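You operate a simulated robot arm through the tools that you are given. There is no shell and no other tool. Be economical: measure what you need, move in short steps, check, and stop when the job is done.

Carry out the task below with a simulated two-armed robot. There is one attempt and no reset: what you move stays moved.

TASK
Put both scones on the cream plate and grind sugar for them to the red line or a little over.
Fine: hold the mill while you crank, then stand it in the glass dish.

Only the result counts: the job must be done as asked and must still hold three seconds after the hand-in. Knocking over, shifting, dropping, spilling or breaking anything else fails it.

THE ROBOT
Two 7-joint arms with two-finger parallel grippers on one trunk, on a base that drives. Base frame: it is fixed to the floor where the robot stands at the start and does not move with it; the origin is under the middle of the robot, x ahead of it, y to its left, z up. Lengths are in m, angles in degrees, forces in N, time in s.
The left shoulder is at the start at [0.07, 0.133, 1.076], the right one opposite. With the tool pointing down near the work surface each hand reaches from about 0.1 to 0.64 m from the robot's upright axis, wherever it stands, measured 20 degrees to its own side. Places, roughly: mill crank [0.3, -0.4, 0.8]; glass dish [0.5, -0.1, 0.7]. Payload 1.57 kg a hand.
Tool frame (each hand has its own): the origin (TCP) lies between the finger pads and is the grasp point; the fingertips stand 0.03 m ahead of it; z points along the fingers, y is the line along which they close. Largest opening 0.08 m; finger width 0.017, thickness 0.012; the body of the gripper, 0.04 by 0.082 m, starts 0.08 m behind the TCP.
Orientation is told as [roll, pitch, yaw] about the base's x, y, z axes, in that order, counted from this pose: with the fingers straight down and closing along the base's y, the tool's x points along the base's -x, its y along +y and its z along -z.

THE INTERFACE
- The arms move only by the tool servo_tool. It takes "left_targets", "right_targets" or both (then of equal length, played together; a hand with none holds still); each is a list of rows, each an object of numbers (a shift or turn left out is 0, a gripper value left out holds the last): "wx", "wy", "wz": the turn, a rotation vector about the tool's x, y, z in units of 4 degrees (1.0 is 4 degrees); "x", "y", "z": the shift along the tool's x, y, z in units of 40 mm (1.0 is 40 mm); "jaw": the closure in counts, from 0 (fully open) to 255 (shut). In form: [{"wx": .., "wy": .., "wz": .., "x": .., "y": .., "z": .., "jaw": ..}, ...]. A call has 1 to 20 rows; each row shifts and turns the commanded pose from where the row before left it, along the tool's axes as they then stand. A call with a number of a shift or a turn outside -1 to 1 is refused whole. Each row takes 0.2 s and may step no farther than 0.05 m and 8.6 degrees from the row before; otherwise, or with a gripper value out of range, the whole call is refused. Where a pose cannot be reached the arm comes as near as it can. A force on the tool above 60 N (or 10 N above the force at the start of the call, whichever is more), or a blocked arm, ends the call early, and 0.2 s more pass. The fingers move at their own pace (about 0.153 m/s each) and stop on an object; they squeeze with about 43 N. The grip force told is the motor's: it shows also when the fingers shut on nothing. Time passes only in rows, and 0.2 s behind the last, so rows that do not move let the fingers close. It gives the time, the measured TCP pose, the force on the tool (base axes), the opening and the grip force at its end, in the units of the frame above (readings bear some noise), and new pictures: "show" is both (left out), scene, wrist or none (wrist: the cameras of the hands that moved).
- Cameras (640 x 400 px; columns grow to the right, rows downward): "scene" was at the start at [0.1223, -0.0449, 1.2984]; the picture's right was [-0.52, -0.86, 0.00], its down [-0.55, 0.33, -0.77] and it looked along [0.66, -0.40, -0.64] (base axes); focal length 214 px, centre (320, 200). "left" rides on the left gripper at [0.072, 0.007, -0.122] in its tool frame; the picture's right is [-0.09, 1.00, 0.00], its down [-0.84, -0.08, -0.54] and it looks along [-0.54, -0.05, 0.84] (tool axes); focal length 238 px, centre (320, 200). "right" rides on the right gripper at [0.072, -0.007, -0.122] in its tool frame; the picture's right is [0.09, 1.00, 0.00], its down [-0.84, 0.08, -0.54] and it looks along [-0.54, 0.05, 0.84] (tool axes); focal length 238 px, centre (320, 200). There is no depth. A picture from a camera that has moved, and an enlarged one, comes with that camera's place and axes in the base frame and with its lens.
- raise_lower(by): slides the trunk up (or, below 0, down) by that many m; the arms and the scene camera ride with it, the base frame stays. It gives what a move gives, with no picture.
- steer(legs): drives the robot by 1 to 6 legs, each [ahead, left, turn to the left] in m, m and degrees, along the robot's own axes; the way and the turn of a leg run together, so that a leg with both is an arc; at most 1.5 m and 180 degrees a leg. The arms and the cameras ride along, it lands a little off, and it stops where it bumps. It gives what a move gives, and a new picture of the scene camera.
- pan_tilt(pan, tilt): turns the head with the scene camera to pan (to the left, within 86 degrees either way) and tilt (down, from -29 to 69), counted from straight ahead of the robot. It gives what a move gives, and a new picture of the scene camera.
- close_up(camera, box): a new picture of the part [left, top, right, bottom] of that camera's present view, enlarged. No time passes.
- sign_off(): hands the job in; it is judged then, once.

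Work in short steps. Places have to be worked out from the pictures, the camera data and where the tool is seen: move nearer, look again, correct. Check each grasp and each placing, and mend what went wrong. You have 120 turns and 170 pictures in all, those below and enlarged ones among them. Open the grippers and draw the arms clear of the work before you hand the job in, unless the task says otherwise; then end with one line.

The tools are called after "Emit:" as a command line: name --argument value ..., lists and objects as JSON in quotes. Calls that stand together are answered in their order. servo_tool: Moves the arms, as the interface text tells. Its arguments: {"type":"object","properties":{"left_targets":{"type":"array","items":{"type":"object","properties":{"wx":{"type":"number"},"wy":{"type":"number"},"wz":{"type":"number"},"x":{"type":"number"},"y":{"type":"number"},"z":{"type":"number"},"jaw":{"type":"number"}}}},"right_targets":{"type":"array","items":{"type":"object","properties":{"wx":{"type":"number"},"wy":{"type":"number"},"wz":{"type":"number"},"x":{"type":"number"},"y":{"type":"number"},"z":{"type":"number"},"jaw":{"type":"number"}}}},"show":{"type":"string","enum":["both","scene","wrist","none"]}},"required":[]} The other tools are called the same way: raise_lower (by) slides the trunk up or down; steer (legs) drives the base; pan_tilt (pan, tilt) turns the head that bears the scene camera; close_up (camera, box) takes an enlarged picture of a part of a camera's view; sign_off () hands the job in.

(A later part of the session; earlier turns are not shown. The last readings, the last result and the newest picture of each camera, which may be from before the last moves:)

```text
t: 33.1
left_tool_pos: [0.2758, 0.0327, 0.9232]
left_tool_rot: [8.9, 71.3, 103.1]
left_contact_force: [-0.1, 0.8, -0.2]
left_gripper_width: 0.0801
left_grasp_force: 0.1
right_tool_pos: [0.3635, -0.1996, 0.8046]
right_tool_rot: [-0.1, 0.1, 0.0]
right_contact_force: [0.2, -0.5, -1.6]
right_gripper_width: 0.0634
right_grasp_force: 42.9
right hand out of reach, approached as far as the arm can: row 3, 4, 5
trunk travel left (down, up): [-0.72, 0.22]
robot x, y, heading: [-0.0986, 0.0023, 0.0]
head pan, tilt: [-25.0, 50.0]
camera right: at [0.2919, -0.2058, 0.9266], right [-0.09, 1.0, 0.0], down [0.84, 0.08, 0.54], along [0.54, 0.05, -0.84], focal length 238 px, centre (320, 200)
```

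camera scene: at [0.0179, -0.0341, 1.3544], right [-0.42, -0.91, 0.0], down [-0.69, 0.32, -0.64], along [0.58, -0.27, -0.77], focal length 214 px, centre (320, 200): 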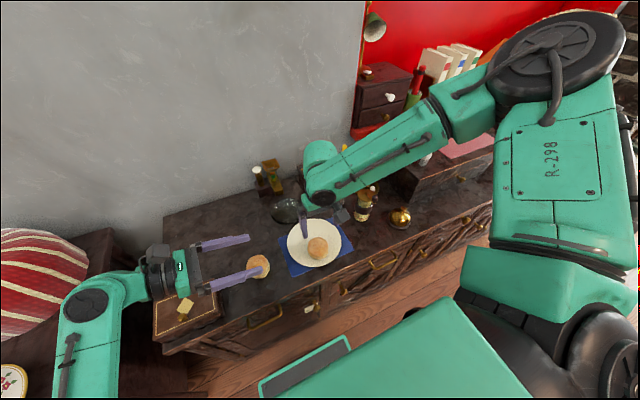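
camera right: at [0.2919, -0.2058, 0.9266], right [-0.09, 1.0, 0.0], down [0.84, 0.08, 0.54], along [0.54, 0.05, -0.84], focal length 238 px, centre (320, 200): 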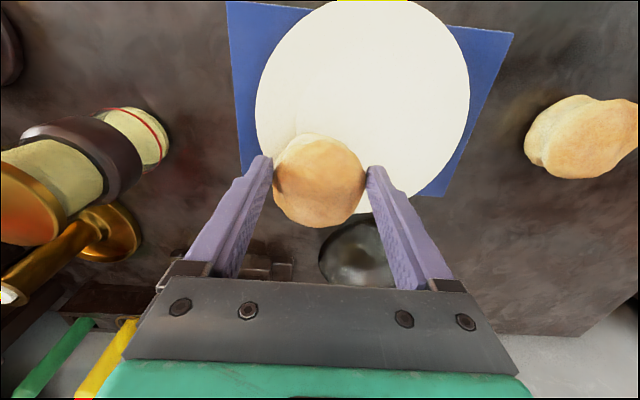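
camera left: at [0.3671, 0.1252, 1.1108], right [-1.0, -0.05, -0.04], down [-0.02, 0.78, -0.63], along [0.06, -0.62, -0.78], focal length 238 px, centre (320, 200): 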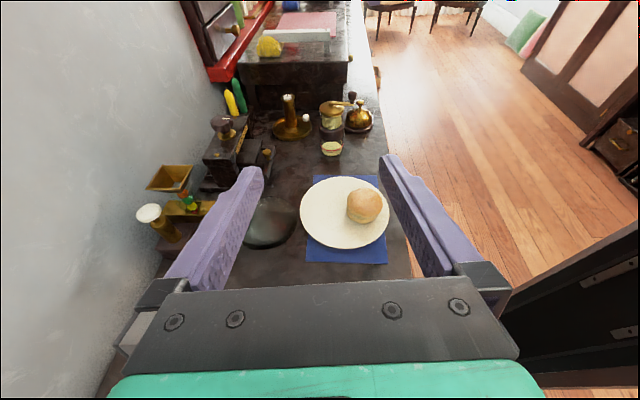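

Reach is limited at this trunk height. I raise the hand, lower the trunk back by 0.07 m, and retry.

Emit:
servo_tool --right_targets '[{"z": -1}, {"z": -1}]' --show "none"

Emit:
raise_lower --by -0.07

Emit:
servo_tool --right_targets '[{"x": -0.3, "y": 0.2}, {"x": -0.25, "y": 0.2}, {}]' --show "wrist"

```text
t: 33.7
left_tool_pos: [0.2749, 0.0333, 0.9233]
left_tool_rot: [8.7, 71.4, 103.0]
left_contact_force: [0.2, 0.5, 1.0]
left_gripper_width: 0.08
left_grasp_force: 0.0
right_tool_pos: [0.3645, -0.1999, 0.8844]
right_tool_rot: [0.1, 0.1, 0.1]
right_contact_force: [0.1, 0.0, -1.4]
right_gripper_width: 0.0633
right_grasp_force: 43.2
trunk travel left (down, up): [-0.72, 0.22]
robot x, y, heading: [-0.1023, 0.0006, 0.1]
head pan, tilt: [-25.0, 50.0]
```

```text
t: 34.8
left_tool_pos: [0.2747, 0.0327, 0.853]
left_tool_rot: [8.7, 71.3, 103.1]
left_contact_force: [-0.1, 0.2, -0.2]
left_gripper_width: 0.0801
left_grasp_force: 0.1
right_tool_pos: [0.3635, -0.1999, 0.8147]
right_tool_rot: [0.0, 0.1, 0.0]
right_contact_force: [0.1, -0.4, -0.9]
right_gripper_width: 0.0636
right_grasp_force: 42.9
trunk travel left (down, up): [-0.65, 0.29]
robot x, y, heading: [-0.0995, -0.0005, -0.1]
head pan, tilt: [-25.0, 50.0]
```

```text
t: 35.6
left_tool_pos: [0.2755, 0.0318, 0.8533]
left_tool_rot: [8.9, 71.3, 103.1]
left_contact_force: [-0.2, -0.1, -0.1]
left_gripper_width: 0.0799
left_grasp_force: 0.0
right_tool_pos: [0.3869, -0.1824, 0.8146]
right_tool_rot: [0.0, 0.1, 0.0]
right_contact_force: [-0.3, 0.3, -0.8]
right_gripper_width: 0.0633
right_grasp_force: 42.9
trunk travel left (down, up): [-0.65, 0.29]
robot x, y, heading: [-0.098, 0.0039, -0.1]
head pan, tilt: [-25.0, 50.0]
camera right: at [0.3147, -0.1901, 0.9364], right [-0.09, 1.0, 0.0], down [0.84, 0.08, 0.54], along [0.54, 0.05, -0.84], focal length 238 px, centre (320, 200)
```

right: 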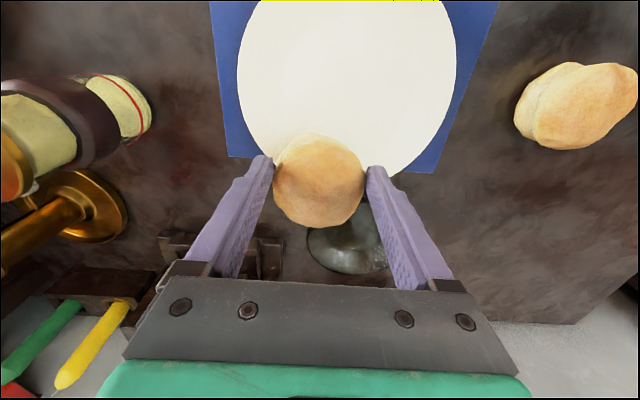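

Reachable now. I lower until it touches the plate.

Emit:
servo_tool --right_targets '[{"z": 0.5}, {"z": 0.25}, {"z": 0.12}, {}]' --show "wrist"

```text
t: 36.6
left_tool_pos: [0.2751, 0.0329, 0.8531]
left_tool_rot: [8.9, 71.3, 103.1]
left_contact_force: [0.6, 0.5, -0.4]
left_gripper_width: 0.0802
left_grasp_force: 0.1
right_tool_pos: [0.3862, -0.1829, 0.7784]
right_tool_rot: [0.0, 0.1, -0.1]
right_contact_force: [0.0, 0.1, -0.9]
right_gripper_width: 0.0632
right_grasp_force: 42.7
trunk travel left (down, up): [-0.65, 0.29]
robot x, y, heading: [-0.1005, 0.0015, 0.0]
head pan, tilt: [-25.0, 50.0]
camera right: at [0.3149, -0.1893, 0.9006], right [-0.09, 1.0, 0.0], down [0.84, 0.08, 0.54], along [0.54, 0.05, -0.84], focal length 238 px, centre (320, 200)
```

right: 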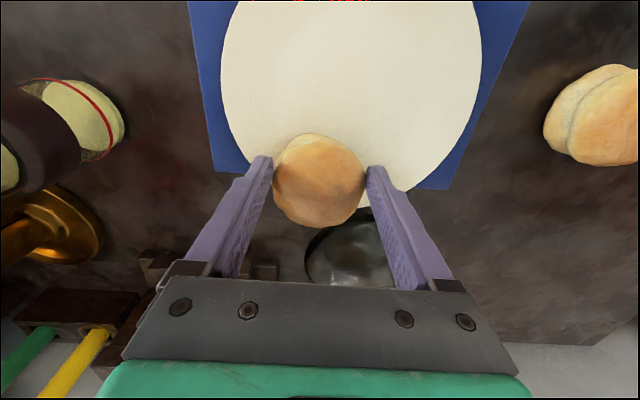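

Emit:
servo_tool --right_targets '[{"z": 0.12}, {"z": 0.12}, {"z": 0.12}, {"z": 0.1}, {}]' --show "none"

```text
t: 37.8
left_tool_pos: [0.2739, 0.0356, 0.855]
left_tool_rot: [8.4, 71.6, 102.7]
left_contact_force: [0.3, 0.0, 0.4]
left_gripper_width: 0.0798
left_grasp_force: 0.0
right_tool_pos: [0.3825, -0.1831, 0.7673]
right_tool_rot: [0.1, -0.6, 0.2]
right_contact_force: [7.5, 8.4, 31.1]
right_gripper_width: 0.0628
right_grasp_force: 43.0
right hand out of reach, approached as far as the arm can: row 3
trunk travel left (down, up): [-0.65, 0.29]
robot x, y, heading: [-0.0988, -0.0004, 0.1]
head pan, tilt: [-25.0, 50.0]
```

Firm contact (31 N). I relieve it a couple of millimetres, release and rise.

Emit:
servo_tool --right_targets '[{"z": -0.07}, {"jaw": 0}, {}, {"z": -0.7}, {"z": -0.9}, {"z": -0.9}]' --show "both"

```text
t: 39.2
left_tool_pos: [0.2759, 0.0348, 0.8537]
left_tool_rot: [8.9, 71.4, 103.1]
left_contact_force: [0.2, -0.1, -0.3]
left_gripper_width: 0.08
left_grasp_force: 0.1
right_tool_pos: [0.3832, -0.1836, 0.8647]
right_tool_rot: [-0.1, 0.1, 0.1]
right_contact_force: [-0.1, 0.1, 0.8]
right_gripper_width: 0.08
right_grasp_force: 0.1
trunk travel left (down, up): [-0.65, 0.29]
robot x, y, heading: [-0.0995, -0.0005, -0.1]
head pan, tilt: [-25.0, 50.0]
camera scene: at [0.0186, -0.0331, 1.2844], right [-0.42, -0.91, 0.0], down [-0.69, 0.32, -0.64], along [0.58, -0.27, -0.77], focal length 214 px, centre (320, 200)
camera right: at [0.312, -0.1906, 0.9863], right [-0.09, 1.0, 0.0], down [0.84, 0.08, 0.54], along [0.54, 0.05, -0.84], focal length 238 px, centre (320, 200)
```

scene: 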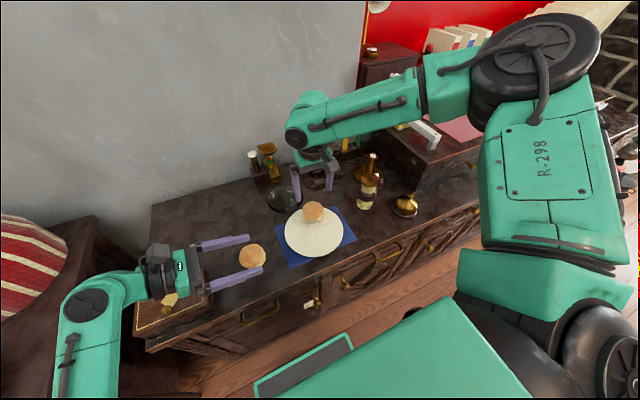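
right: 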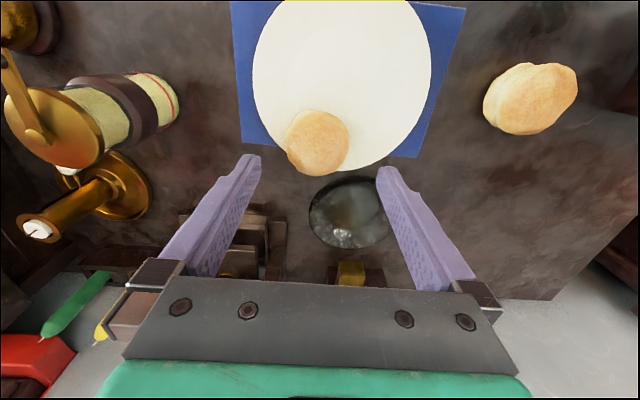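

Scone A is well inside the plate. Now the right hand goes up and over toward the crank, while the left turns to the diagonal pointing direction (−60°).

Emit:
servo_tool --left_targets '[{"wx": 0.88, "wz": -0.29, "wy": 0.22}, {"wx": 0.88, "wz": -0.29, "wy": 0.22}, {"wx": 0.88, "wz": -0.29, "wy": 0.22}, {"wx": 0.88, "wz": -0.29, "wy": 0.22}, {"wx": 0.88, "wz": -0.29, "wy": 0.22}, {"wx": 0.88, "wz": -0.29, "wy": 0.22}, {"wx": 0.88, "wz": -0.29, "wy": 0.22}]' --right_targets '[{"x": 0.2, "y": -0.6, "z": -0.8}, {"x": 0.2, "y": -0.83, "z": -0.6}, {"x": 0.2, "y": -0.83, "z": -0.6}, {"x": 0.2, "y": -0.83, "z": -0.6}, {"x": 0.2, "y": -0.83, "z": -0.6}, {"x": 0.2, "y": -0.83, "z": -0.4}, {}]'

```text
t: 40.8
left_tool_pos: [0.2758, 0.0333, 0.8528]
left_tool_rot: [15.5, 75.8, 135.7]
left_contact_force: [-1.0, -0.1, -0.4]
left_gripper_width: 0.0804
left_grasp_force: 0.0
right_tool_pos: [0.3358, -0.3757, 1.0092]
right_tool_rot: [0.1, 0.1, 0.1]
right_contact_force: [0.3, 0.3, 0.0]
right_gripper_width: 0.0798
right_grasp_force: 0.1
trunk travel left (down, up): [-0.65, 0.29]
robot x, y, heading: [-0.0989, 0.0011, 0.0]
head pan, tilt: [-25.0, 50.0]
camera scene: at [0.019, -0.0346, 1.2843], right [-0.42, -0.91, 0.0], down [-0.69, 0.32, -0.64], along [0.58, -0.27, -0.77], focal length 214 px, centre (320, 200)
camera right: at [0.2644, -0.3824, 1.1306], right [-0.09, 1.0, 0.0], down [0.84, 0.08, 0.54], along [0.54, 0.05, -0.84], focal length 238 px, centre (320, 200)
camera left: at [0.224, 0.1194, 0.9527], right [-0.87, -0.49, -0.02], down [-0.34, 0.64, -0.69], along [0.35, -0.59, -0.73], focal length 238 px, centre (320, 200)
```

scene: 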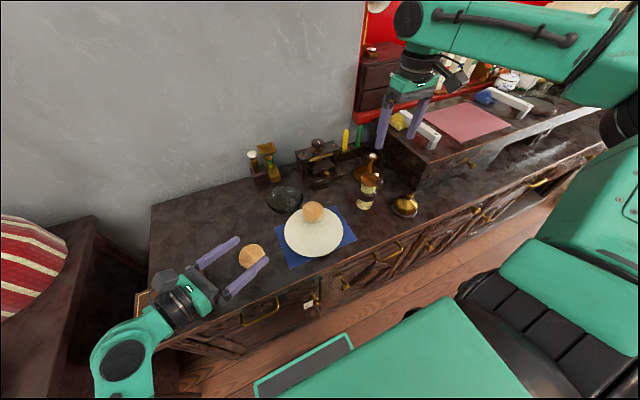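
right: 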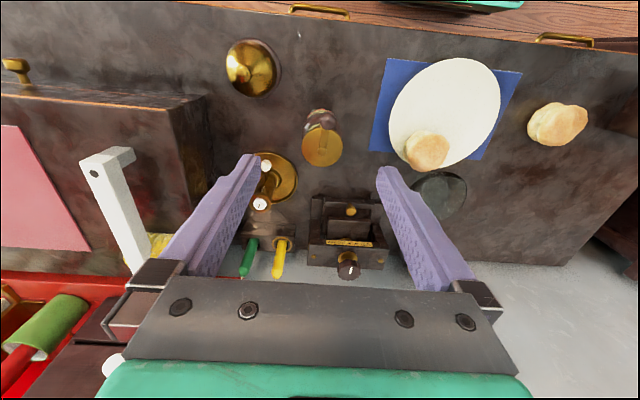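
left: 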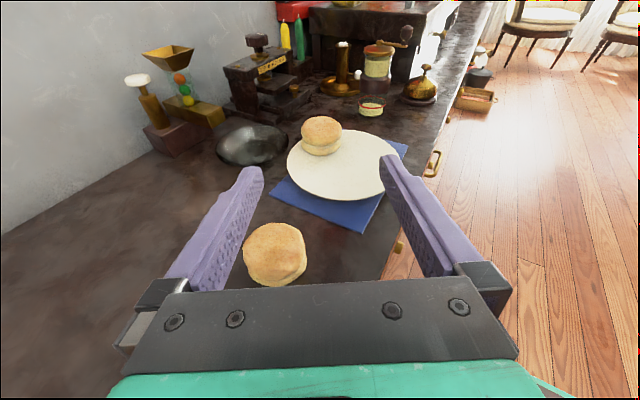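

Orientation is near what I want; I cancel a 4° roll and bring the left hand over the plate's near side, short of the mill, at the same height.

Emit:
servo_tool --left_targets '[{"wz": 0.93}, {"x": 0.206, "y": 0.353, "z": 0.8375}, {"x": 0.206, "y": 0.353, "z": 0.8375}, {"x": 0.206, "y": 0.353, "z": 0.8375}, {"x": 0.206, "y": 0.353, "z": 0.8375}, {"x": 0.206, "y": 0.353, "z": 0.8375}, {"x": 0.206, "y": 0.353, "z": 0.8375}, {"x": 0.206, "y": 0.353, "z": 0.8375}, {"x": 0.206, "y": 0.353, "z": 0.8375}]'

```text
t: 42.3
left_tool_pos: [0.2793, -0.1358, 0.7812]
left_tool_rot: [-12.8, 65.3, 103.8]
left_contact_force: [0.0, -0.2, -0.3]
left_gripper_width: 0.0801
left_grasp_force: 0.1
right_tool_pos: [0.3359, -0.3744, 1.009]
right_tool_rot: [0.0, 0.1, 0.1]
right_contact_force: [0.5, -0.1, -0.5]
right_gripper_width: 0.0798
right_grasp_force: 0.0
trunk travel left (down, up): [-0.65, 0.29]
robot x, y, heading: [-0.101, -0.002, -0.0]
head pan, tilt: [-25.0, 50.0]
stopped in row 7 (left hand): the arm was blocked; the commanded pose is now the measured one
camera scene: at [0.0192, -0.034, 1.2843], right [-0.42, -0.91, 0.0], down [-0.69, 0.32, -0.64], along [0.58, -0.27, -0.77], focal length 214 px, centre (320, 200)
camera left: at [0.2283, -0.0696, 0.8966], right [-0.9, -0.39, -0.18], down [-0.25, 0.81, -0.53], along [0.35, -0.44, -0.83], focal length 238 px, centre (320, 200)
```

scene: 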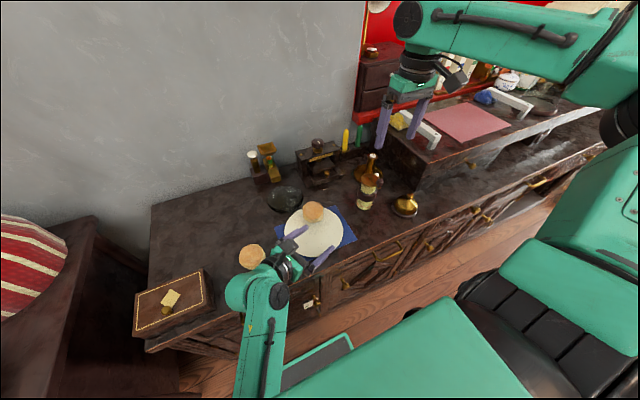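
left: 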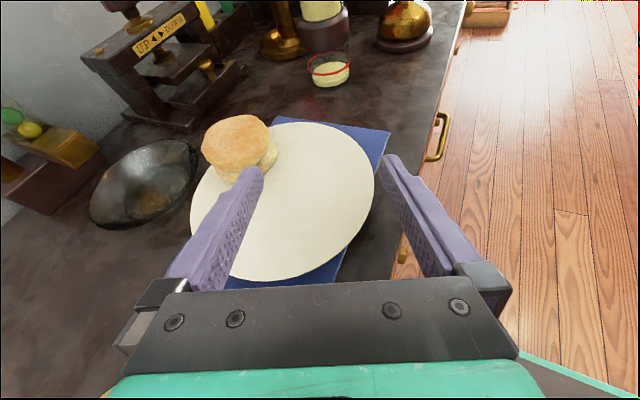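

The left arm can't cross over this far to the right. Better to drive the robot right so the mill lies straight ahead; first I back the left hand up and away.

Emit:
servo_tool --left_targets '[{"z": -0.5, "x": 0.4}, {"z": -0.6, "x": 0.6}, {"z": -0.6, "x": 0.8}, {"z": -0.5, "x": 0.9}, {"z": -0.3, "x": 0.9}, {"z": -0.3, "x": 0.9}]' --show "scene"

```text
t: 43.2
left_tool_pos: [0.2462, -0.078, 0.8137]
left_tool_rot: [-13.1, 52.8, 101.8]
left_contact_force: [0.8, 1.3, 0.5]
left_gripper_width: 0.08
left_grasp_force: 0.1
right_tool_pos: [0.3368, -0.3753, 1.0085]
right_tool_rot: [0.0, 0.1, 0.1]
right_contact_force: [-0.5, -0.1, 0.1]
right_gripper_width: 0.08
right_grasp_force: 0.0
trunk travel left (down, up): [-0.65, 0.29]
robot x, y, heading: [-0.098, -0.0028, -0.3]
head pan, tilt: [-25.0, 50.0]
stopped in row 4 (left hand): the arm was blocked; the commanded pose is now the measured one
camera scene: at [0.0194, -0.0333, 1.2843], right [-0.42, -0.91, 0.0], down [-0.69, 0.32, -0.64], along [0.58, -0.27, -0.77], focal length 214 px, centre (320, 200)
```

scene: 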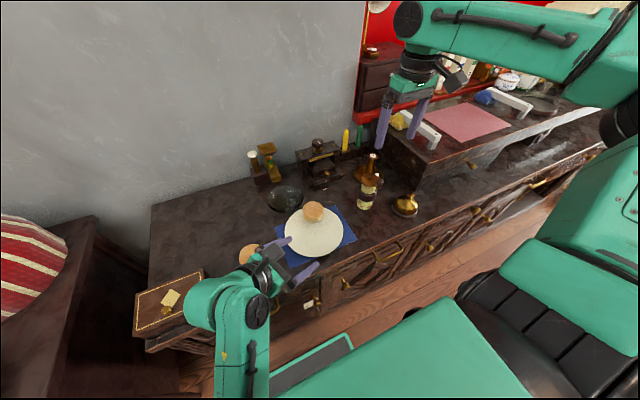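

Still at a limit; I withdraw straight back along the tool axis.

Emit:
servo_tool --left_targets '[{"z": -0.8}, {"z": -0.9}, {"z": -0.9}, {"z": -0.9}]' --show "scene"

```text
t: 43.9
left_tool_pos: [0.2236, -0.0286, 0.7762]
left_tool_rot: [-17.1, 37.3, 90.0]
left_contact_force: [0.5, 0.4, -0.4]
left_gripper_width: 0.0798
left_grasp_force: 0.1
left hand out of reach, approached as far as the arm can: row 2
right_tool_pos: [0.3361, -0.3745, 1.009]
right_tool_rot: [0.0, 0.1, 0.0]
right_contact_force: [-1.1, -0.5, 0.1]
right_gripper_width: 0.0799
right_grasp_force: 0.0
trunk travel left (down, up): [-0.65, 0.29]
robot x, y, heading: [-0.1009, 0.0007, 0.2]
head pan, tilt: [-25.0, 50.0]
stopped in row 2 (left hand): the arm was blocked; the commanded pose is now the measured one
camera scene: at [0.0192, -0.0334, 1.2843], right [-0.42, -0.91, 0.0], down [-0.69, 0.32, -0.64], along [0.58, -0.27, -0.77], focal length 214 px, centre (320, 200)
```

scene: 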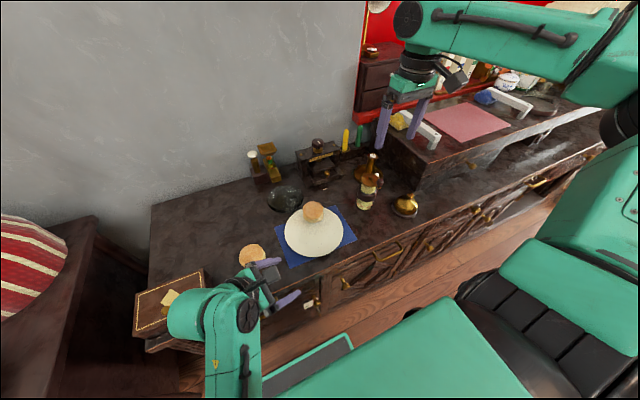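

The arm is folding up against the body. Raising the trunk lifts everything clear without bending it further.

Emit:
raise_lower --by 0.2

Emit:
servo_tool --left_targets '[{"y": -1}, {"y": -1}, {"y": -1}]'

```text
t: 46.0
left_tool_pos: [0.2235, -0.0284, 0.9777]
left_tool_rot: [-17.2, 37.3, 90.0]
left_contact_force: [-0.7, 0.1, -0.5]
left_gripper_width: 0.0798
left_grasp_force: 0.0
right_tool_pos: [0.3355, -0.3755, 1.2095]
right_tool_rot: [0.0, 0.1, 0.1]
right_contact_force: [-0.7, 0.2, -0.1]
right_gripper_width: 0.0801
right_grasp_force: 0.1
trunk travel left (down, up): [-0.85, 0.09]
robot x, y, heading: [-0.1029, -0.0026, 0.2]
head pan, tilt: [-25.0, 50.0]
```

```text
t: 46.7
left_tool_pos: [0.3008, 0.0309, 0.9593]
left_tool_rot: [-16.1, 27.7, 89.5]
left_contact_force: [-0.1, 0.0, -0.2]
left_gripper_width: 0.0801
left_grasp_force: 0.0
right_tool_pos: [0.338, -0.3741, 1.2088]
right_tool_rot: [0.0, 0.2, 0.0]
right_contact_force: [-0.9, -0.2, 0.1]
right_gripper_width: 0.0798
right_grasp_force: 0.1
trunk travel left (down, up): [-0.85, 0.09]
robot x, y, heading: [-0.1, -0.0019, 0.1]
head pan, tilt: [-25.0, 50.0]
stopped in row 3 (left hand): the arm was blocked; the commanded pose is now the measured one
camera scene: at [0.0212, -0.033, 1.4842], right [-0.42, -0.91, 0.0], down [-0.7, 0.32, -0.64], along [0.58, -0.27, -0.77], focal length 214 px, centre (320, 200)
camera left: at [0.2605, 0.0216, 1.0962], right [-0.96, -0.04, -0.29], down [-0.07, 0.99, 0.09], along [0.28, 0.11, -0.95], focal length 238 px, centre (320, 200)
```

scene: 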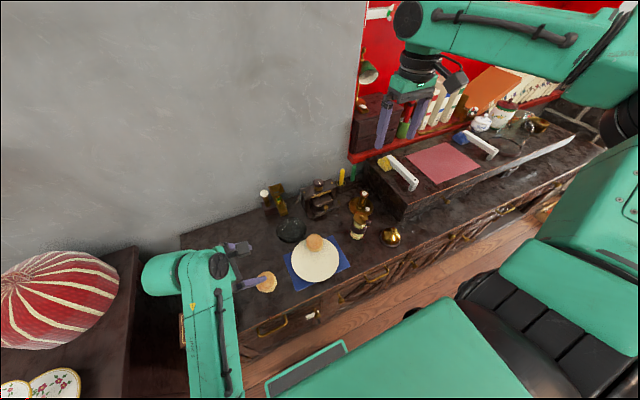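
left: 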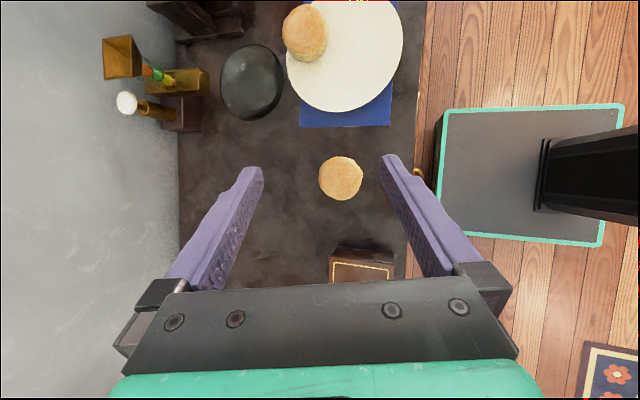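

Free again and nothing disturbed. New plan: hold with the hand pitched up from the tool-down pose (camera beneath), which is a natural wrist pose. I first bring the left hand to tool-down and unwind its yaw.

Emit:
servo_tool --left_targets '[{"wx": -0.47, "wy": -0.885}, {"wx": -0.47, "wy": -0.885}, {"wx": -0.47, "wy": -0.885}, {"wx": -0.47, "wy": -0.885}, {"wx": -0.47, "wy": -0.885}, {"wx": -0.47, "wy": -0.885}, {"wx": -0.47, "wy": -0.885}, {"wx": -0.47, "wy": -0.885}, {"wz": 1}, {"wz": 1}, {"wz": 1}, {"wz": 1}, {"wz": 1}, {"wz": 1}, {"wz": 1}, {"wz": 1}, {"wz": 1}, {"wz": 1}, {"wz": 1}, {"wz": 1}]' --show "scene"

```text
t: 48.2
left_tool_pos: [0.2973, 0.0886, 0.9339]
left_tool_rot: [-3.4, -2.4, 94.5]
left_contact_force: [0.4, -0.5, -0.2]
left_gripper_width: 0.08
left_grasp_force: 0.1
right_tool_pos: [0.3366, -0.3741, 1.2089]
right_tool_rot: [0.0, 0.1, 0.0]
right_contact_force: [-0.7, -0.3, 0.8]
right_gripper_width: 0.0799
right_grasp_force: 0.1
trunk travel left (down, up): [-0.85, 0.09]
robot x, y, heading: [-0.0995, -0.002, -0.1]
head pan, tilt: [-25.0, 50.0]
stopped in row 7 (left hand): the arm was blocked; the commanded pose is now the measured one
camera scene: at [0.0194, -0.0336, 1.4843], right [-0.42, -0.91, 0.0], down [-0.69, 0.32, -0.64], along [0.58, -0.27, -0.77], focal length 214 px, centre (320, 200)
```

scene: 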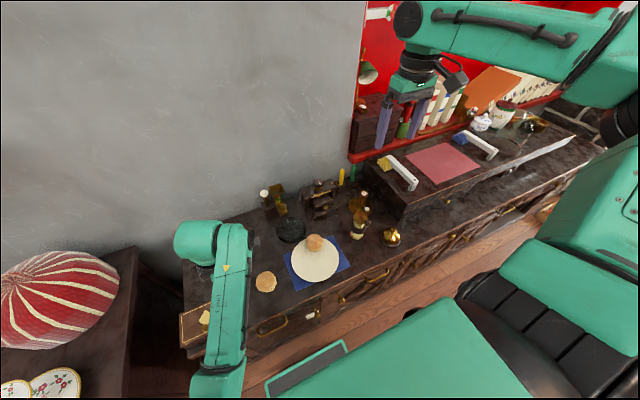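

Nearly tool-down now. I unwind the yaw.

Emit:
servo_tool --left_targets '[{"wz": 1}, {"wz": 1}, {"wz": 1}, {"wz": 1}, {"wz": 1}, {"wz": 1}, {"wz": 1}, {"wz": 1}, {"wz": 1}, {"wz": 1}, {"wz": 1}, {"wz": 1}, {"wz": 1}, {"wz": 1}, {"wz": 1}, {"wz": 1}, {"wz": 1}, {"wz": 1}, {"wz": 1}, {"wz": 1}]' --show "none"

```text
t: 52.4
left_tool_pos: [0.297, 0.0882, 0.9345]
left_tool_rot: [1.7, -3.6, 14.2]
left_contact_force: [-0.1, -0.1, 0.6]
left_gripper_width: 0.0799
left_grasp_force: 0.1
right_tool_pos: [0.3355, -0.374, 1.2082]
right_tool_rot: [0.0, 0.1, 0.0]
right_contact_force: [-0.3, -0.3, -0.9]
right_gripper_width: 0.0799
right_grasp_force: 0.0
trunk travel left (down, up): [-0.85, 0.09]
robot x, y, heading: [-0.0989, 0.0022, -0.2]
head pan, tilt: [-25.0, 50.0]
```

Unwound. I level the hand, raise it, then bring the trunk back down to normal height to collect scone B.

Emit:
servo_tool --left_targets '[{"wz": 0.88, "wy": 0.22, "wx": 0.1, "z": -0.8}, {"wz": 0.88, "wy": 0.22, "wx": 0.1, "z": -0.8}, {"wz": 0.88, "wy": 0.22, "wx": 0.1, "z": -0.8}, {"wz": 0.88, "wy": 0.22, "wx": 0.1, "z": -0.8}]' --show "none"

Emit:
raise_lower --by -0.2

Emit:
servo_tool --left_targets '[{"x": -0.6, "y": -0.6}, {"x": -0.5, "y": -0.6}, {"y": -0.4}]'

```text
t: 52.8
left_tool_pos: [0.2927, 0.1652, 0.9341]
left_tool_rot: [13.9, -4.5, 11.3]
left_contact_force: [0.6, -1.2, 0.2]
left_gripper_width: 0.08
left_grasp_force: 0.1
left hand out of reach, approached as far as the arm can: row 1, 2
right_tool_pos: [0.3351, -0.3729, 1.209]
right_tool_rot: [-0.1, 0.1, 0.0]
right_contact_force: [0.5, 0.1, 0.1]
right_gripper_width: 0.0799
right_grasp_force: 0.0
trunk travel left (down, up): [-0.85, 0.09]
robot x, y, heading: [-0.1018, 0.0031, -0.1]
head pan, tilt: [-25.0, 50.0]
stopped in row 2 (left hand): the arm was blocked; the commanded pose is now the measured one
```

```text
t: 54.5
left_tool_pos: [0.2921, 0.1647, 0.7791]
left_tool_rot: [14.7, -6.0, 11.2]
left_contact_force: [-10.5, -10.3, 30.7]
left_gripper_width: 0.0795
left_grasp_force: 0.1
right_tool_pos: [0.3322, -0.3772, 1.0425]
right_tool_rot: [0.1, 0.0, 0.1]
right_contact_force: [1.0, -0.1, -0.1]
right_gripper_width: 0.0799
right_grasp_force: 0.1
trunk travel left (down, up): [-0.684, 0.256]
robot x, y, heading: [-0.1004, 0.0007, -0.2]
head pan, tilt: [-25.0, 50.0]
stopped: the force on the tool passed its limit (the readings are from after the stop); the commanded pose is now the measured one
```

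```text
t: 54.8
left_tool_pos: [0.2971, 0.1645, 0.7773]
left_tool_rot: [16.1, -6.0, 11.3]
left_contact_force: [-9.8, -9.8, 30.7]
left_gripper_width: 0.0802
left_grasp_force: 0.1
right_tool_pos: [0.3322, -0.3759, 1.0431]
right_tool_rot: [0.2, 0.0, 0.1]
right_contact_force: [0.3, 0.3, -0.7]
right_gripper_width: 0.0799
right_grasp_force: 0.0
trunk travel left (down, up): [-0.684, 0.256]
robot x, y, heading: [-0.102, 0.0013, 0.1]
head pan, tilt: [-25.0, 50.0]
stopped in row 1 (left hand): the force on the tool passed its limit (the readings are from after the stop); the commanded pose is now the measured one
camera scene: at [0.0157, -0.0365, 1.3182], right [-0.42, -0.91, 0.0], down [-0.69, 0.33, -0.64], along [0.58, -0.27, -0.77], focal length 214 px, centre (320, 200)
camera left: at [0.2204, 0.1216, 0.8886], right [-0.13, 0.95, 0.28], down [0.81, -0.07, 0.58], along [0.57, 0.3, -0.76], focal length 238 px, centre (320, 200)
```

scene: 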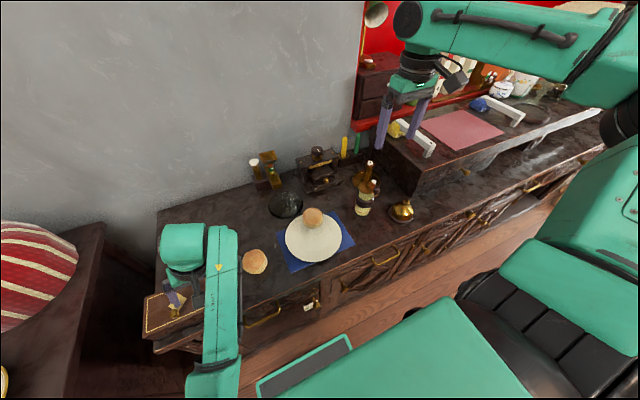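
left: 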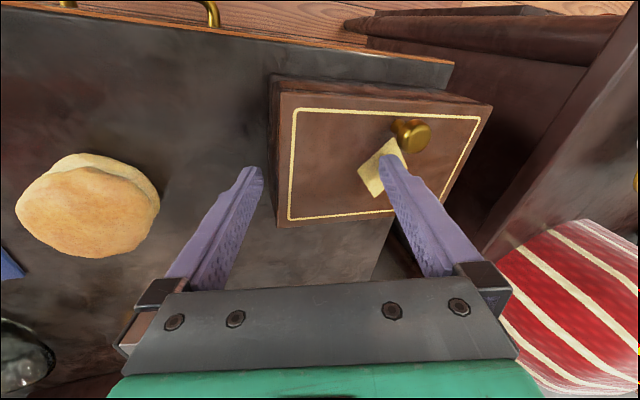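

The left finger is pressing on the box lid: I lift straight up via the trunk at once.

Emit:
raise_lower --by 0.1

Emit:
close_up --camera "left" --box '[0, 0, 640, 400]'

```text
t: 56.1
left_tool_pos: [0.2994, 0.1674, 0.8744]
left_tool_rot: [15.8, -5.7, 11.2]
left_contact_force: [0.3, -0.2, 0.3]
left_gripper_width: 0.0801
left_grasp_force: 0.0
right_tool_pos: [0.3358, -0.3752, 1.1425]
right_tool_rot: [-0.1, 0.2, 0.2]
right_contact_force: [-0.2, 0.2, 0.5]
right_gripper_width: 0.0798
right_grasp_force: 0.1
trunk travel left (down, up): [-0.784, 0.156]
robot x, y, heading: [-0.0985, -0.0013, -0.1]
head pan, tilt: [-25.0, 50.0]
```

```text
1.00 times, centred on (320, 200) of left
camera zoom: at [0.223, 0.1237, 0.986], right [-0.12, 0.95, 0.28], down [0.81, -0.07, 0.58], along [0.57, 0.3, -0.76], focal length 238 px, centre (320, 200)
```

zoom: 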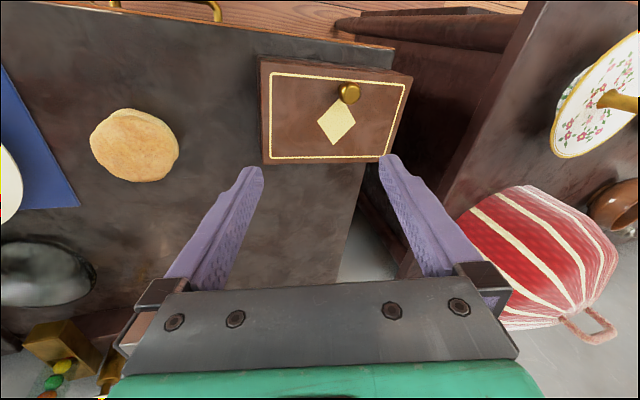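

Lid freed; the box appears to be at the same place (.297,.222). Now I level the left hand carefully in small steps while moving inward.

Emit:
servo_tool --left_targets '[{"wx": 0.9, "y": -0.4}, {"wx": 0.9, "y": -0.4}, {"wx": 0.9, "y": -0.4}, {"wx": 0.9, "y": -0.4, "wy": 0.5}, {"wz": 0.9, "wy": 0.5}, {"wz": 0.9, "wy": 0.4}, {"wz": 0.9}]'

```text
t: 57.1
left_tool_pos: [0.309, 0.1665, 0.849]
left_tool_rot: [10.5, -4.5, 11.1]
left_contact_force: [-0.5, 0.6, 0.1]
left_gripper_width: 0.0797
left_grasp_force: 0.0
right_tool_pos: [0.3358, -0.3744, 1.1423]
right_tool_rot: [-0.1, 0.2, 0.2]
right_contact_force: [0.0, -0.4, 0.2]
right_gripper_width: 0.0802
right_grasp_force: 0.0
trunk travel left (down, up): [-0.784, 0.156]
robot x, y, heading: [-0.1012, -0.0011, 0.2]
head pan, tilt: [-25.0, 50.0]
stopped in row 5 (left hand): the arm was blocked; the commanded pose is now the measured one
camera scene: at [0.0197, -0.0334, 1.418], right [-0.42, -0.91, 0.0], down [-0.69, 0.32, -0.64], along [0.58, -0.27, -0.77], focal length 214 px, centre (320, 200)
camera left: at [0.2326, 0.1353, 0.9653], right [-0.11, 0.98, 0.19], down [0.81, -0.02, 0.58], along [0.57, 0.22, -0.79], focal length 238 px, centre (320, 200)
```

scene: 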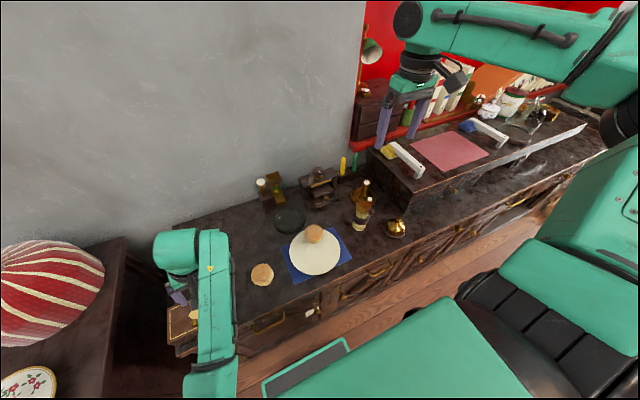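
left: 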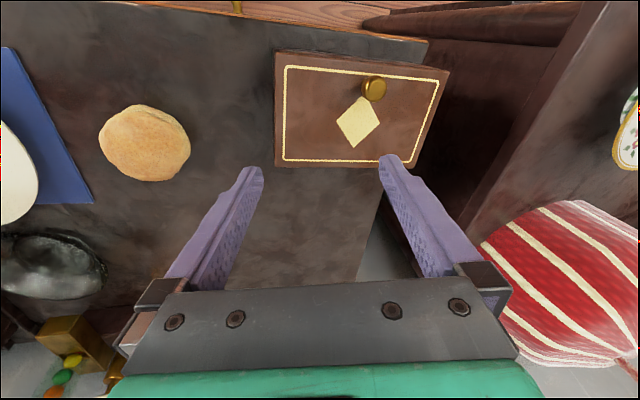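

I need to see why the left arm is limited; I look at its elbow and shoulder.

Emit:
pan_tilt --pan 45 --tilt 50

```text
t: 58.6
left_tool_pos: [0.3086, 0.1646, 0.8498]
left_tool_rot: [10.5, -4.4, 10.9]
left_contact_force: [0.9, 0.2, -0.1]
left_gripper_width: 0.0801
left_grasp_force: 0.1
right_tool_pos: [0.3354, -0.3754, 1.1423]
right_tool_rot: [0.0, 0.1, 0.1]
right_contact_force: [-0.3, -0.4, 0.5]
right_gripper_width: 0.0799
right_grasp_force: 0.0
trunk travel left (down, up): [-0.784, 0.156]
robot x, y, heading: [-0.1014, 0.0003, 0.1]
head pan, tilt: [45.0, 50.0]
camera scene: at [0.004, 0.0532, 1.418], right [0.71, -0.71, 0.0], down [-0.54, -0.54, -0.64], along [0.45, 0.45, -0.77], focal length 214 px, centre (320, 200)
```

scene: 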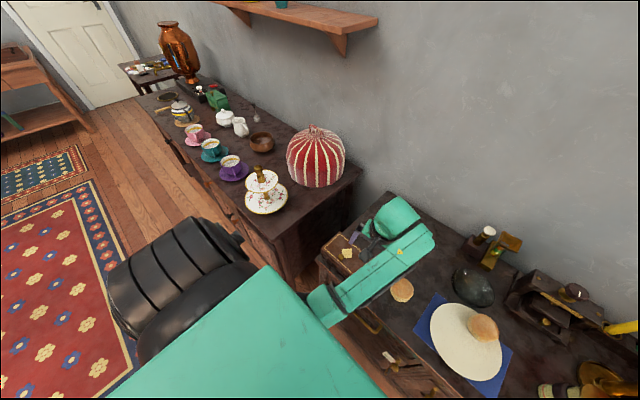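

The elbow has tucked in low against the body. I back the robot 0.3 m off to restore a good elbow-out pose in free space.

Emit:
steer --legs '[[-0.3, 0, 0]]'

Emit:
servo_tool --left_targets '[{"x": -0.8, "z": -0.2}, {"x": -0.8, "z": -0.4}, {"x": -0.8, "z": -0.6}, {"x": -0.6, "z": -0.8}]' --show "scene"

```text
t: 60.6
left_tool_pos: [0.0077, 0.1656, 0.8491]
left_tool_rot: [10.3, -4.4, 10.8]
left_contact_force: [0.4, 0.2, -0.5]
left_gripper_width: 0.0801
left_grasp_force: 0.1
right_tool_pos: [0.0329, -0.3754, 1.1414]
right_tool_rot: [-0.1, 0.2, 0.0]
right_contact_force: [1.5, -0.7, 0.3]
right_gripper_width: 0.0798
right_grasp_force: 0.2
trunk travel left (down, up): [-0.784, 0.156]
robot x, y, heading: [-0.4046, -0.0003, -0.1]
head pan, tilt: [45.0, 50.0]
camera scene: at [-0.2973, 0.0535, 1.4179], right [0.71, -0.71, 0.0], down [-0.54, -0.54, -0.64], along [0.45, 0.45, -0.77], focal length 214 px, centre (320, 200)
```

scene: 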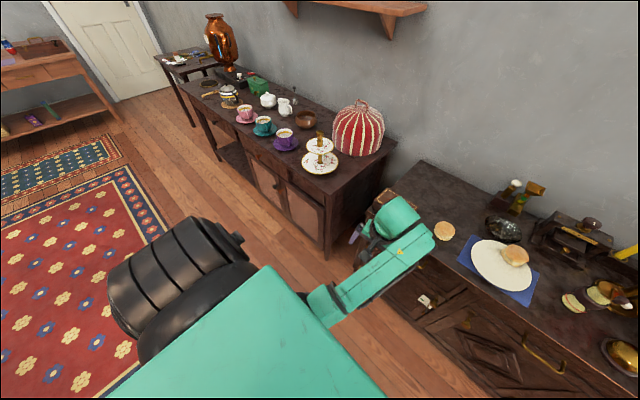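

```text
t: 61.6
left_tool_pos: [0.1209, 0.1715, 0.9377]
left_tool_rot: [10.3, -4.3, 10.7]
left_contact_force: [0.6, 0.6, 0.4]
left_gripper_width: 0.0801
left_grasp_force: 0.1
right_tool_pos: [0.0343, -0.3745, 1.1422]
right_tool_rot: [0.0, 0.2, 0.1]
right_contact_force: [-0.6, -0.6, -0.5]
right_gripper_width: 0.08
right_grasp_force: 0.0
trunk travel left (down, up): [-0.784, 0.156]
robot x, y, heading: [-0.4066, 0.0008, -0.2]
head pan, tilt: [45.0, 50.0]
camera scene: at [-0.2977, 0.0538, 1.4178], right [0.71, -0.71, 0.0], down [-0.54, -0.54, -0.64], along [0.45, 0.45, -0.77], focal length 214 px, centre (320, 200)
```

scene: 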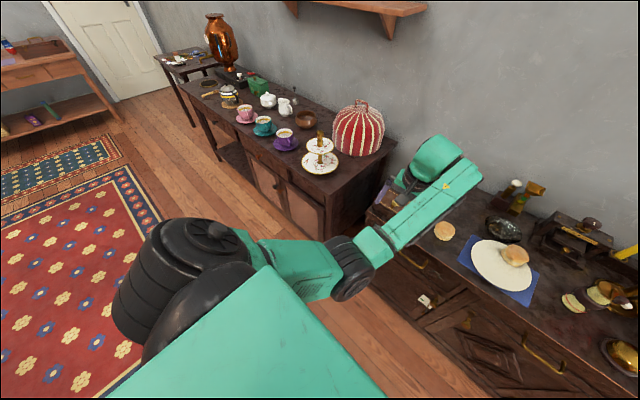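

Moving forward frees it. I level the hand and climb.

Emit:
servo_tool --left_targets '[{"wx": 0.65, "wy": 0.27, "wz": 0.67, "z": -0.9}, {"wx": 0.65, "wy": 0.27, "wz": 0.67, "z": -0.9}, {"wx": 0.65, "wy": 0.27, "wz": 0.67, "z": -0.9}, {"wx": 0.65, "wy": 0.27, "wz": 0.67, "z": -0.9}, {"z": -0.9, "y": -0.3}, {"z": -0.9, "y": -0.3}, {"z": -0.9, "y": -0.3}]' --show "scene"

```text
t: 63.2
left_tool_pos: [0.17, 0.1306, 1.1659]
left_tool_rot: [0.1, 0.8, 0.6]
left_contact_force: [-0.3, 0.0, 0.6]
left_gripper_width: 0.0799
left_grasp_force: 0.0
left hand out of reach, approached as far as the arm can: row 2, 3, 4, 5
right_tool_pos: [0.0316, -0.3755, 1.1427]
right_tool_rot: [-0.1, 0.1, -0.1]
right_contact_force: [0.4, -0.5, 0.1]
right_gripper_width: 0.0798
right_grasp_force: 0.1
trunk travel left (down, up): [-0.784, 0.156]
robot x, y, heading: [-0.4032, -0.0017, -0.0]
head pan, tilt: [45.0, 50.0]
camera scene: at [-0.3001, 0.054, 1.418], right [0.71, -0.71, 0.0], down [-0.54, -0.54, -0.64], along [0.46, 0.45, -0.77], focal length 214 px, centre (320, 200)
```

scene: 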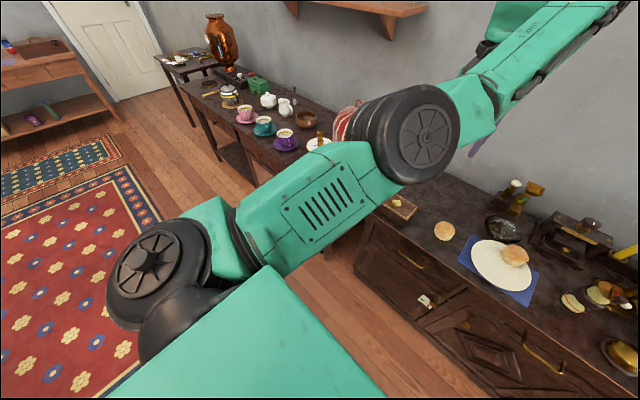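

The elbow is now high and extended, and the box looks untouched. I drive so the mill is nearly ahead: right 0.25, then ahead 0.285.

Emit:
steer --legs '[[0, -0.25, 0], [0.285, 0, 0]]'

Emit:
pan_tilt --pan -2 --tilt 50

```text
t: 66.6
left_tool_pos: [0.4511, -0.1202, 1.1667]
left_tool_rot: [0.3, 0.8, 0.3]
left_contact_force: [0.5, 1.1, 0.3]
left_gripper_width: 0.0799
left_grasp_force: 0.0
right_tool_pos: [0.3088, -0.624, 1.1433]
right_tool_rot: [0.0, 0.1, -0.2]
right_contact_force: [0.3, -0.7, 0.3]
right_gripper_width: 0.0801
right_grasp_force: 0.1
trunk travel left (down, up): [-0.784, 0.156]
robot x, y, heading: [-0.1265, -0.2447, -0.2]
head pan, tilt: [45.0, 50.0]
camera scene: at [-0.0205, -0.1945, 1.4182], right [0.7, -0.71, 0.0], down [-0.54, -0.54, -0.64], along [0.46, 0.45, -0.77], focal length 214 px, centre (320, 200)
```

scene: 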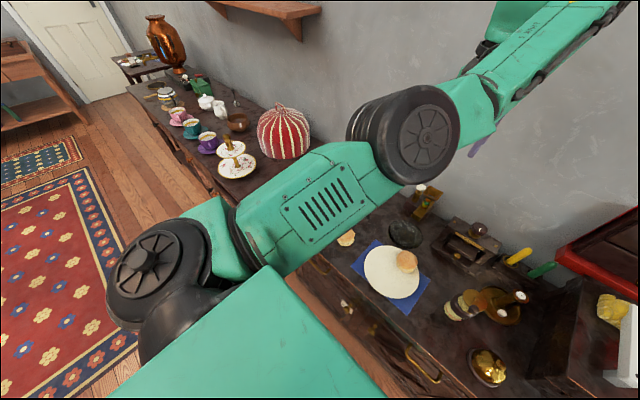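

```text
t: 67.7
left_tool_pos: [0.4499, -0.1208, 1.1639]
left_tool_rot: [0.4, 0.9, 0.3]
left_contact_force: [0.0, 0.2, 0.6]
left_gripper_width: 0.0798
left_grasp_force: 0.0
right_tool_pos: [0.3104, -0.624, 1.1425]
right_tool_rot: [0.0, 0.1, -0.3]
right_contact_force: [0.2, 0.1, 0.3]
right_gripper_width: 0.0799
right_grasp_force: 0.1
trunk travel left (down, up): [-0.784, 0.156]
robot x, y, heading: [-0.1233, -0.2474, -0.3]
head pan, tilt: [-2.0, 50.0]
camera scene: at [0.0033, -0.2516, 1.418], right [-0.04, -1.0, 0.0], down [-0.77, 0.03, -0.64], along [0.64, -0.03, -0.77], focal length 214 px, centre (320, 200)
```

scene: 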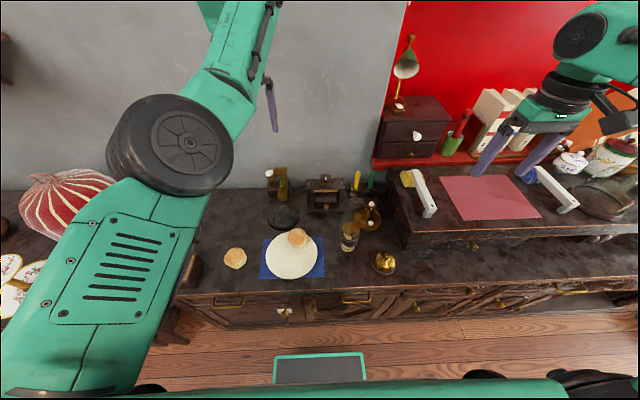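

Good overview; elbow is up and out. I lower the trunk back to normal and bring the left hand above scone B.

Emit:
raise_lower --by -0.13

Emit:
servo_tool --left_targets '[{"x": 0.56, "y": 0.72, "z": 0.6}, {"x": 0.56, "y": 0.72, "z": 0.6}, {"x": 0.56, "y": 0.72, "z": 0.6}, {"x": 0.56, "y": 0.72, "z": 0.6}, {"x": 0.56, "y": 0.72, "z": 0.6}, {}]'

```text
t: 69.3
left_tool_pos: [0.4515, -0.1201, 1.0351]
left_tool_rot: [0.3, 1.0, 0.3]
left_contact_force: [-0.3, 0.1, -0.1]
left_gripper_width: 0.0799
left_grasp_force: 0.1
right_tool_pos: [0.3107, -0.6239, 1.0136]
right_tool_rot: [0.0, 0.0, -0.4]
right_contact_force: [-0.4, -0.4, -0.1]
right_gripper_width: 0.08
right_grasp_force: 0.1
trunk travel left (down, up): [-0.654, 0.286]
robot x, y, heading: [-0.125, -0.2461, -0.3]
head pan, tilt: [-2.0, 50.0]
```

```text
t: 70.7
left_tool_pos: [0.3843, 0.0409, 0.9229]
left_tool_rot: [0.4, 0.9, 0.4]
left_contact_force: [0.0, 0.2, -0.3]
left_gripper_width: 0.0798
left_grasp_force: 0.1
left hand out of reach, approached as far as the arm can: row 1, 2, 3, 4
right_tool_pos: [0.3117, -0.6243, 1.0116]
right_tool_rot: [0.0, 0.2, -0.3]
right_contact_force: [-0.2, 0.3, 0.2]
right_gripper_width: 0.0803
right_grasp_force: 0.0
trunk travel left (down, up): [-0.654, 0.286]
robot x, y, heading: [-0.1218, -0.2453, -0.3]
head pan, tilt: [-2.0, 50.0]
camera scene: at [0.0037, -0.2524, 1.288], right [-0.04, -1.0, 0.0], down [-0.77, 0.03, -0.64], along [0.64, -0.03, -0.77], focal length 214 px, centre (320, 200)
camera left: at [0.3157, 0.0454, 1.046], right [0.09, 1.0, 0.0], down [0.85, -0.08, 0.53], along [0.53, -0.04, -0.85], focal length 238 px, centre (320, 200)
```

scene: 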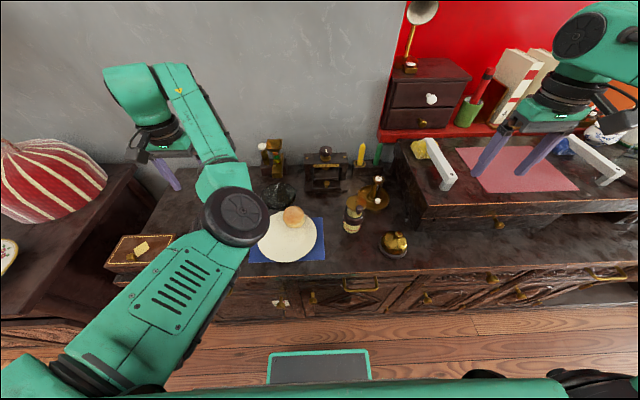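
left: 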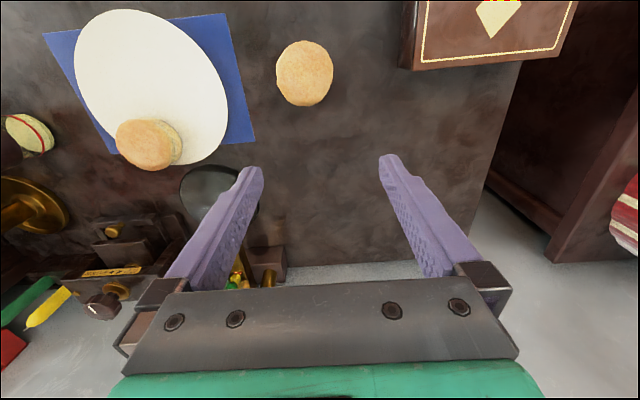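

The left elbow is still folded inward, which would foul the right arm. I back off again to re-form the left arm in free space, going toward its initial relative pose.

Emit:
servo_tool --left_targets '[{"z": -1}, {"z": -1}, {"z": -1}, {"z": -1}, {"z": -1}]' --show "none"

Emit:
steer --legs '[[-0.35, 0, 0]]'

```text
t: 71.9
left_tool_pos: [0.3884, 0.0416, 1.1244]
left_tool_rot: [0.4, 0.8, 0.4]
left_contact_force: [0.0, -0.1, 0.6]
left_gripper_width: 0.0802
left_grasp_force: 0.0
right_tool_pos: [0.3091, -0.6242, 1.0136]
right_tool_rot: [-0.1, 0.1, -0.3]
right_contact_force: [0.9, -0.1, 0.9]
right_gripper_width: 0.08
right_grasp_force: 0.0
trunk travel left (down, up): [-0.654, 0.286]
robot x, y, heading: [-0.1229, -0.244, -0.4]
head pan, tilt: [-2.0, 50.0]
```

```text
t: 74.2
left_tool_pos: [0.0459, 0.0434, 1.1223]
left_tool_rot: [0.4, 0.9, 0.2]
left_contact_force: [-0.1, -0.3, 0.8]
left_gripper_width: 0.0801
left_grasp_force: 0.1
right_tool_pos: [-0.0355, -0.6216, 1.0108]
right_tool_rot: [-0.1, 0.3, -0.5]
right_contact_force: [-0.3, -0.2, 0.5]
right_gripper_width: 0.0802
right_grasp_force: 0.0
trunk travel left (down, up): [-0.654, 0.286]
robot x, y, heading: [-0.4707, -0.243, -0.7]
head pan, tilt: [-2.0, 50.0]
camera scene: at [-0.3419, -0.249, 1.2879], right [-0.05, -1.0, 0.0], down [-0.77, 0.03, -0.64], along [0.64, -0.03, -0.77], focal length 214 px, centre (320, 200)
```

scene: 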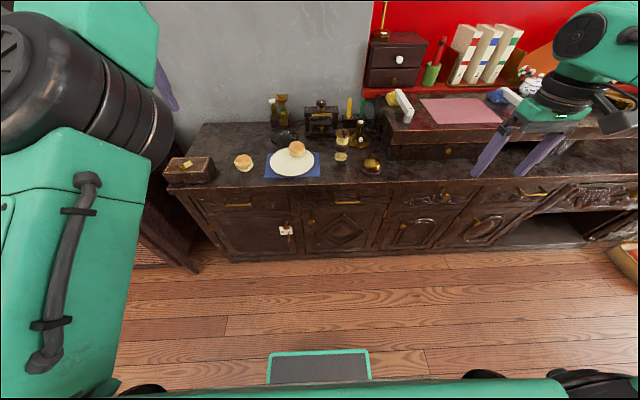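

With the hand high the elbow goes up and left. I move the hand to its initial relative pose and see how the elbow settles.

Emit:
servo_tool --left_targets '[{"x": 0.36, "y": -0.95}, {"x": 0.36, "y": -0.95}, {"x": 0.36, "y": -0.95}, {"x": 0.36, "y": -0.95}, {"x": 0.36, "y": -0.95}, {"x": 0.36, "y": -0.95}, {"x": 0.36, "y": -0.95}, {"x": 0.36, "y": -0.95}, {"x": 0.36, "y": -0.95}, {}]' --show "scene"

```text
t: 76.4
left_tool_pos: [0.0148, -0.0315, 1.1247]
left_tool_rot: [-1.5, 0.9, 1.2]
left_contact_force: [-0.5, -0.7, 0.2]
left_gripper_width: 0.0801
left_grasp_force: 0.1
left hand out of reach, approached as far as the arm can: row 3, 4, 5, 6, 7, 8, 9
right_tool_pos: [-0.0364, -0.6234, 1.0127]
right_tool_rot: [-0.1, 0.0, -0.5]
right_contact_force: [-0.3, -0.2, 0.6]
right_gripper_width: 0.0798
right_grasp_force: 0.0
trunk travel left (down, up): [-0.654, 0.286]
robot x, y, heading: [-0.4696, -0.2443, -0.8]
head pan, tilt: [-2.0, 50.0]
camera scene: at [-0.3427, -0.2489, 1.288], right [-0.05, -1.0, 0.0], down [-0.77, 0.03, -0.64], along [0.64, -0.03, -0.77], focal length 214 px, centre (320, 200)
```

scene: 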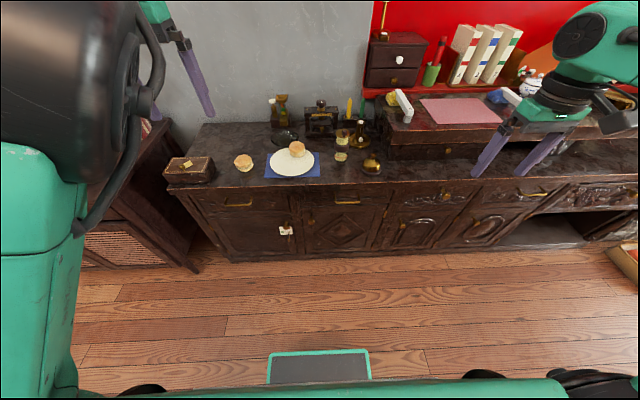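

The elbow sits high, near the head, in this branch. That suits the pose I actually want (hand pitched up ~60°, pointing ahead-down), so I test it here in free space.

Emit:
servo_tool --left_targets '[{"wy": -1}, {"wy": -1}, {"wy": -1}, {"wy": -1}, {"wy": -1}, {"wy": -1}, {"wy": -1}, {"wy": -1}, {"wy": -1}, {"wy": -1}, {"wy": -1}, {"wy": -1}, {"wy": -1}, {"wy": -1}, {"wy": -1}]' --show "scene"

```text
t: 79.6
left_tool_pos: [0.0787, 0.0456, 1.1558]
left_tool_rot: [-1.1, -58.4, 1.2]
left_contact_force: [-0.3, 0.6, 0.0]
left_gripper_width: 0.0798
left_grasp_force: 0.0
left hand out of reach, approached as far as the arm can: row 1, 2, 3, 4, 5, 6, 7, 8, 9, 10, 11, 12, 13, 15
right_tool_pos: [-0.0358, -0.623, 1.0128]
right_tool_rot: [0.1, 0.0, -0.5]
right_contact_force: [-0.2, -1.0, -0.1]
right_gripper_width: 0.0802
right_grasp_force: 0.1
trunk travel left (down, up): [-0.654, 0.286]
robot x, y, heading: [-0.4694, -0.245, -0.8]
head pan, tilt: [-2.0, 50.0]
camera scene: at [-0.3506, -0.2221, 1.2826], right [0.32, -0.95, 0.0], down [-0.77, -0.26, -0.59], along [0.56, 0.19, -0.81], focal length 214 px, centre (320, 200)
```

scene: 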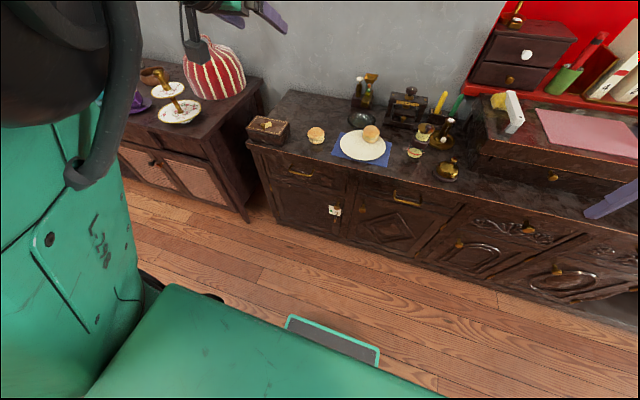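

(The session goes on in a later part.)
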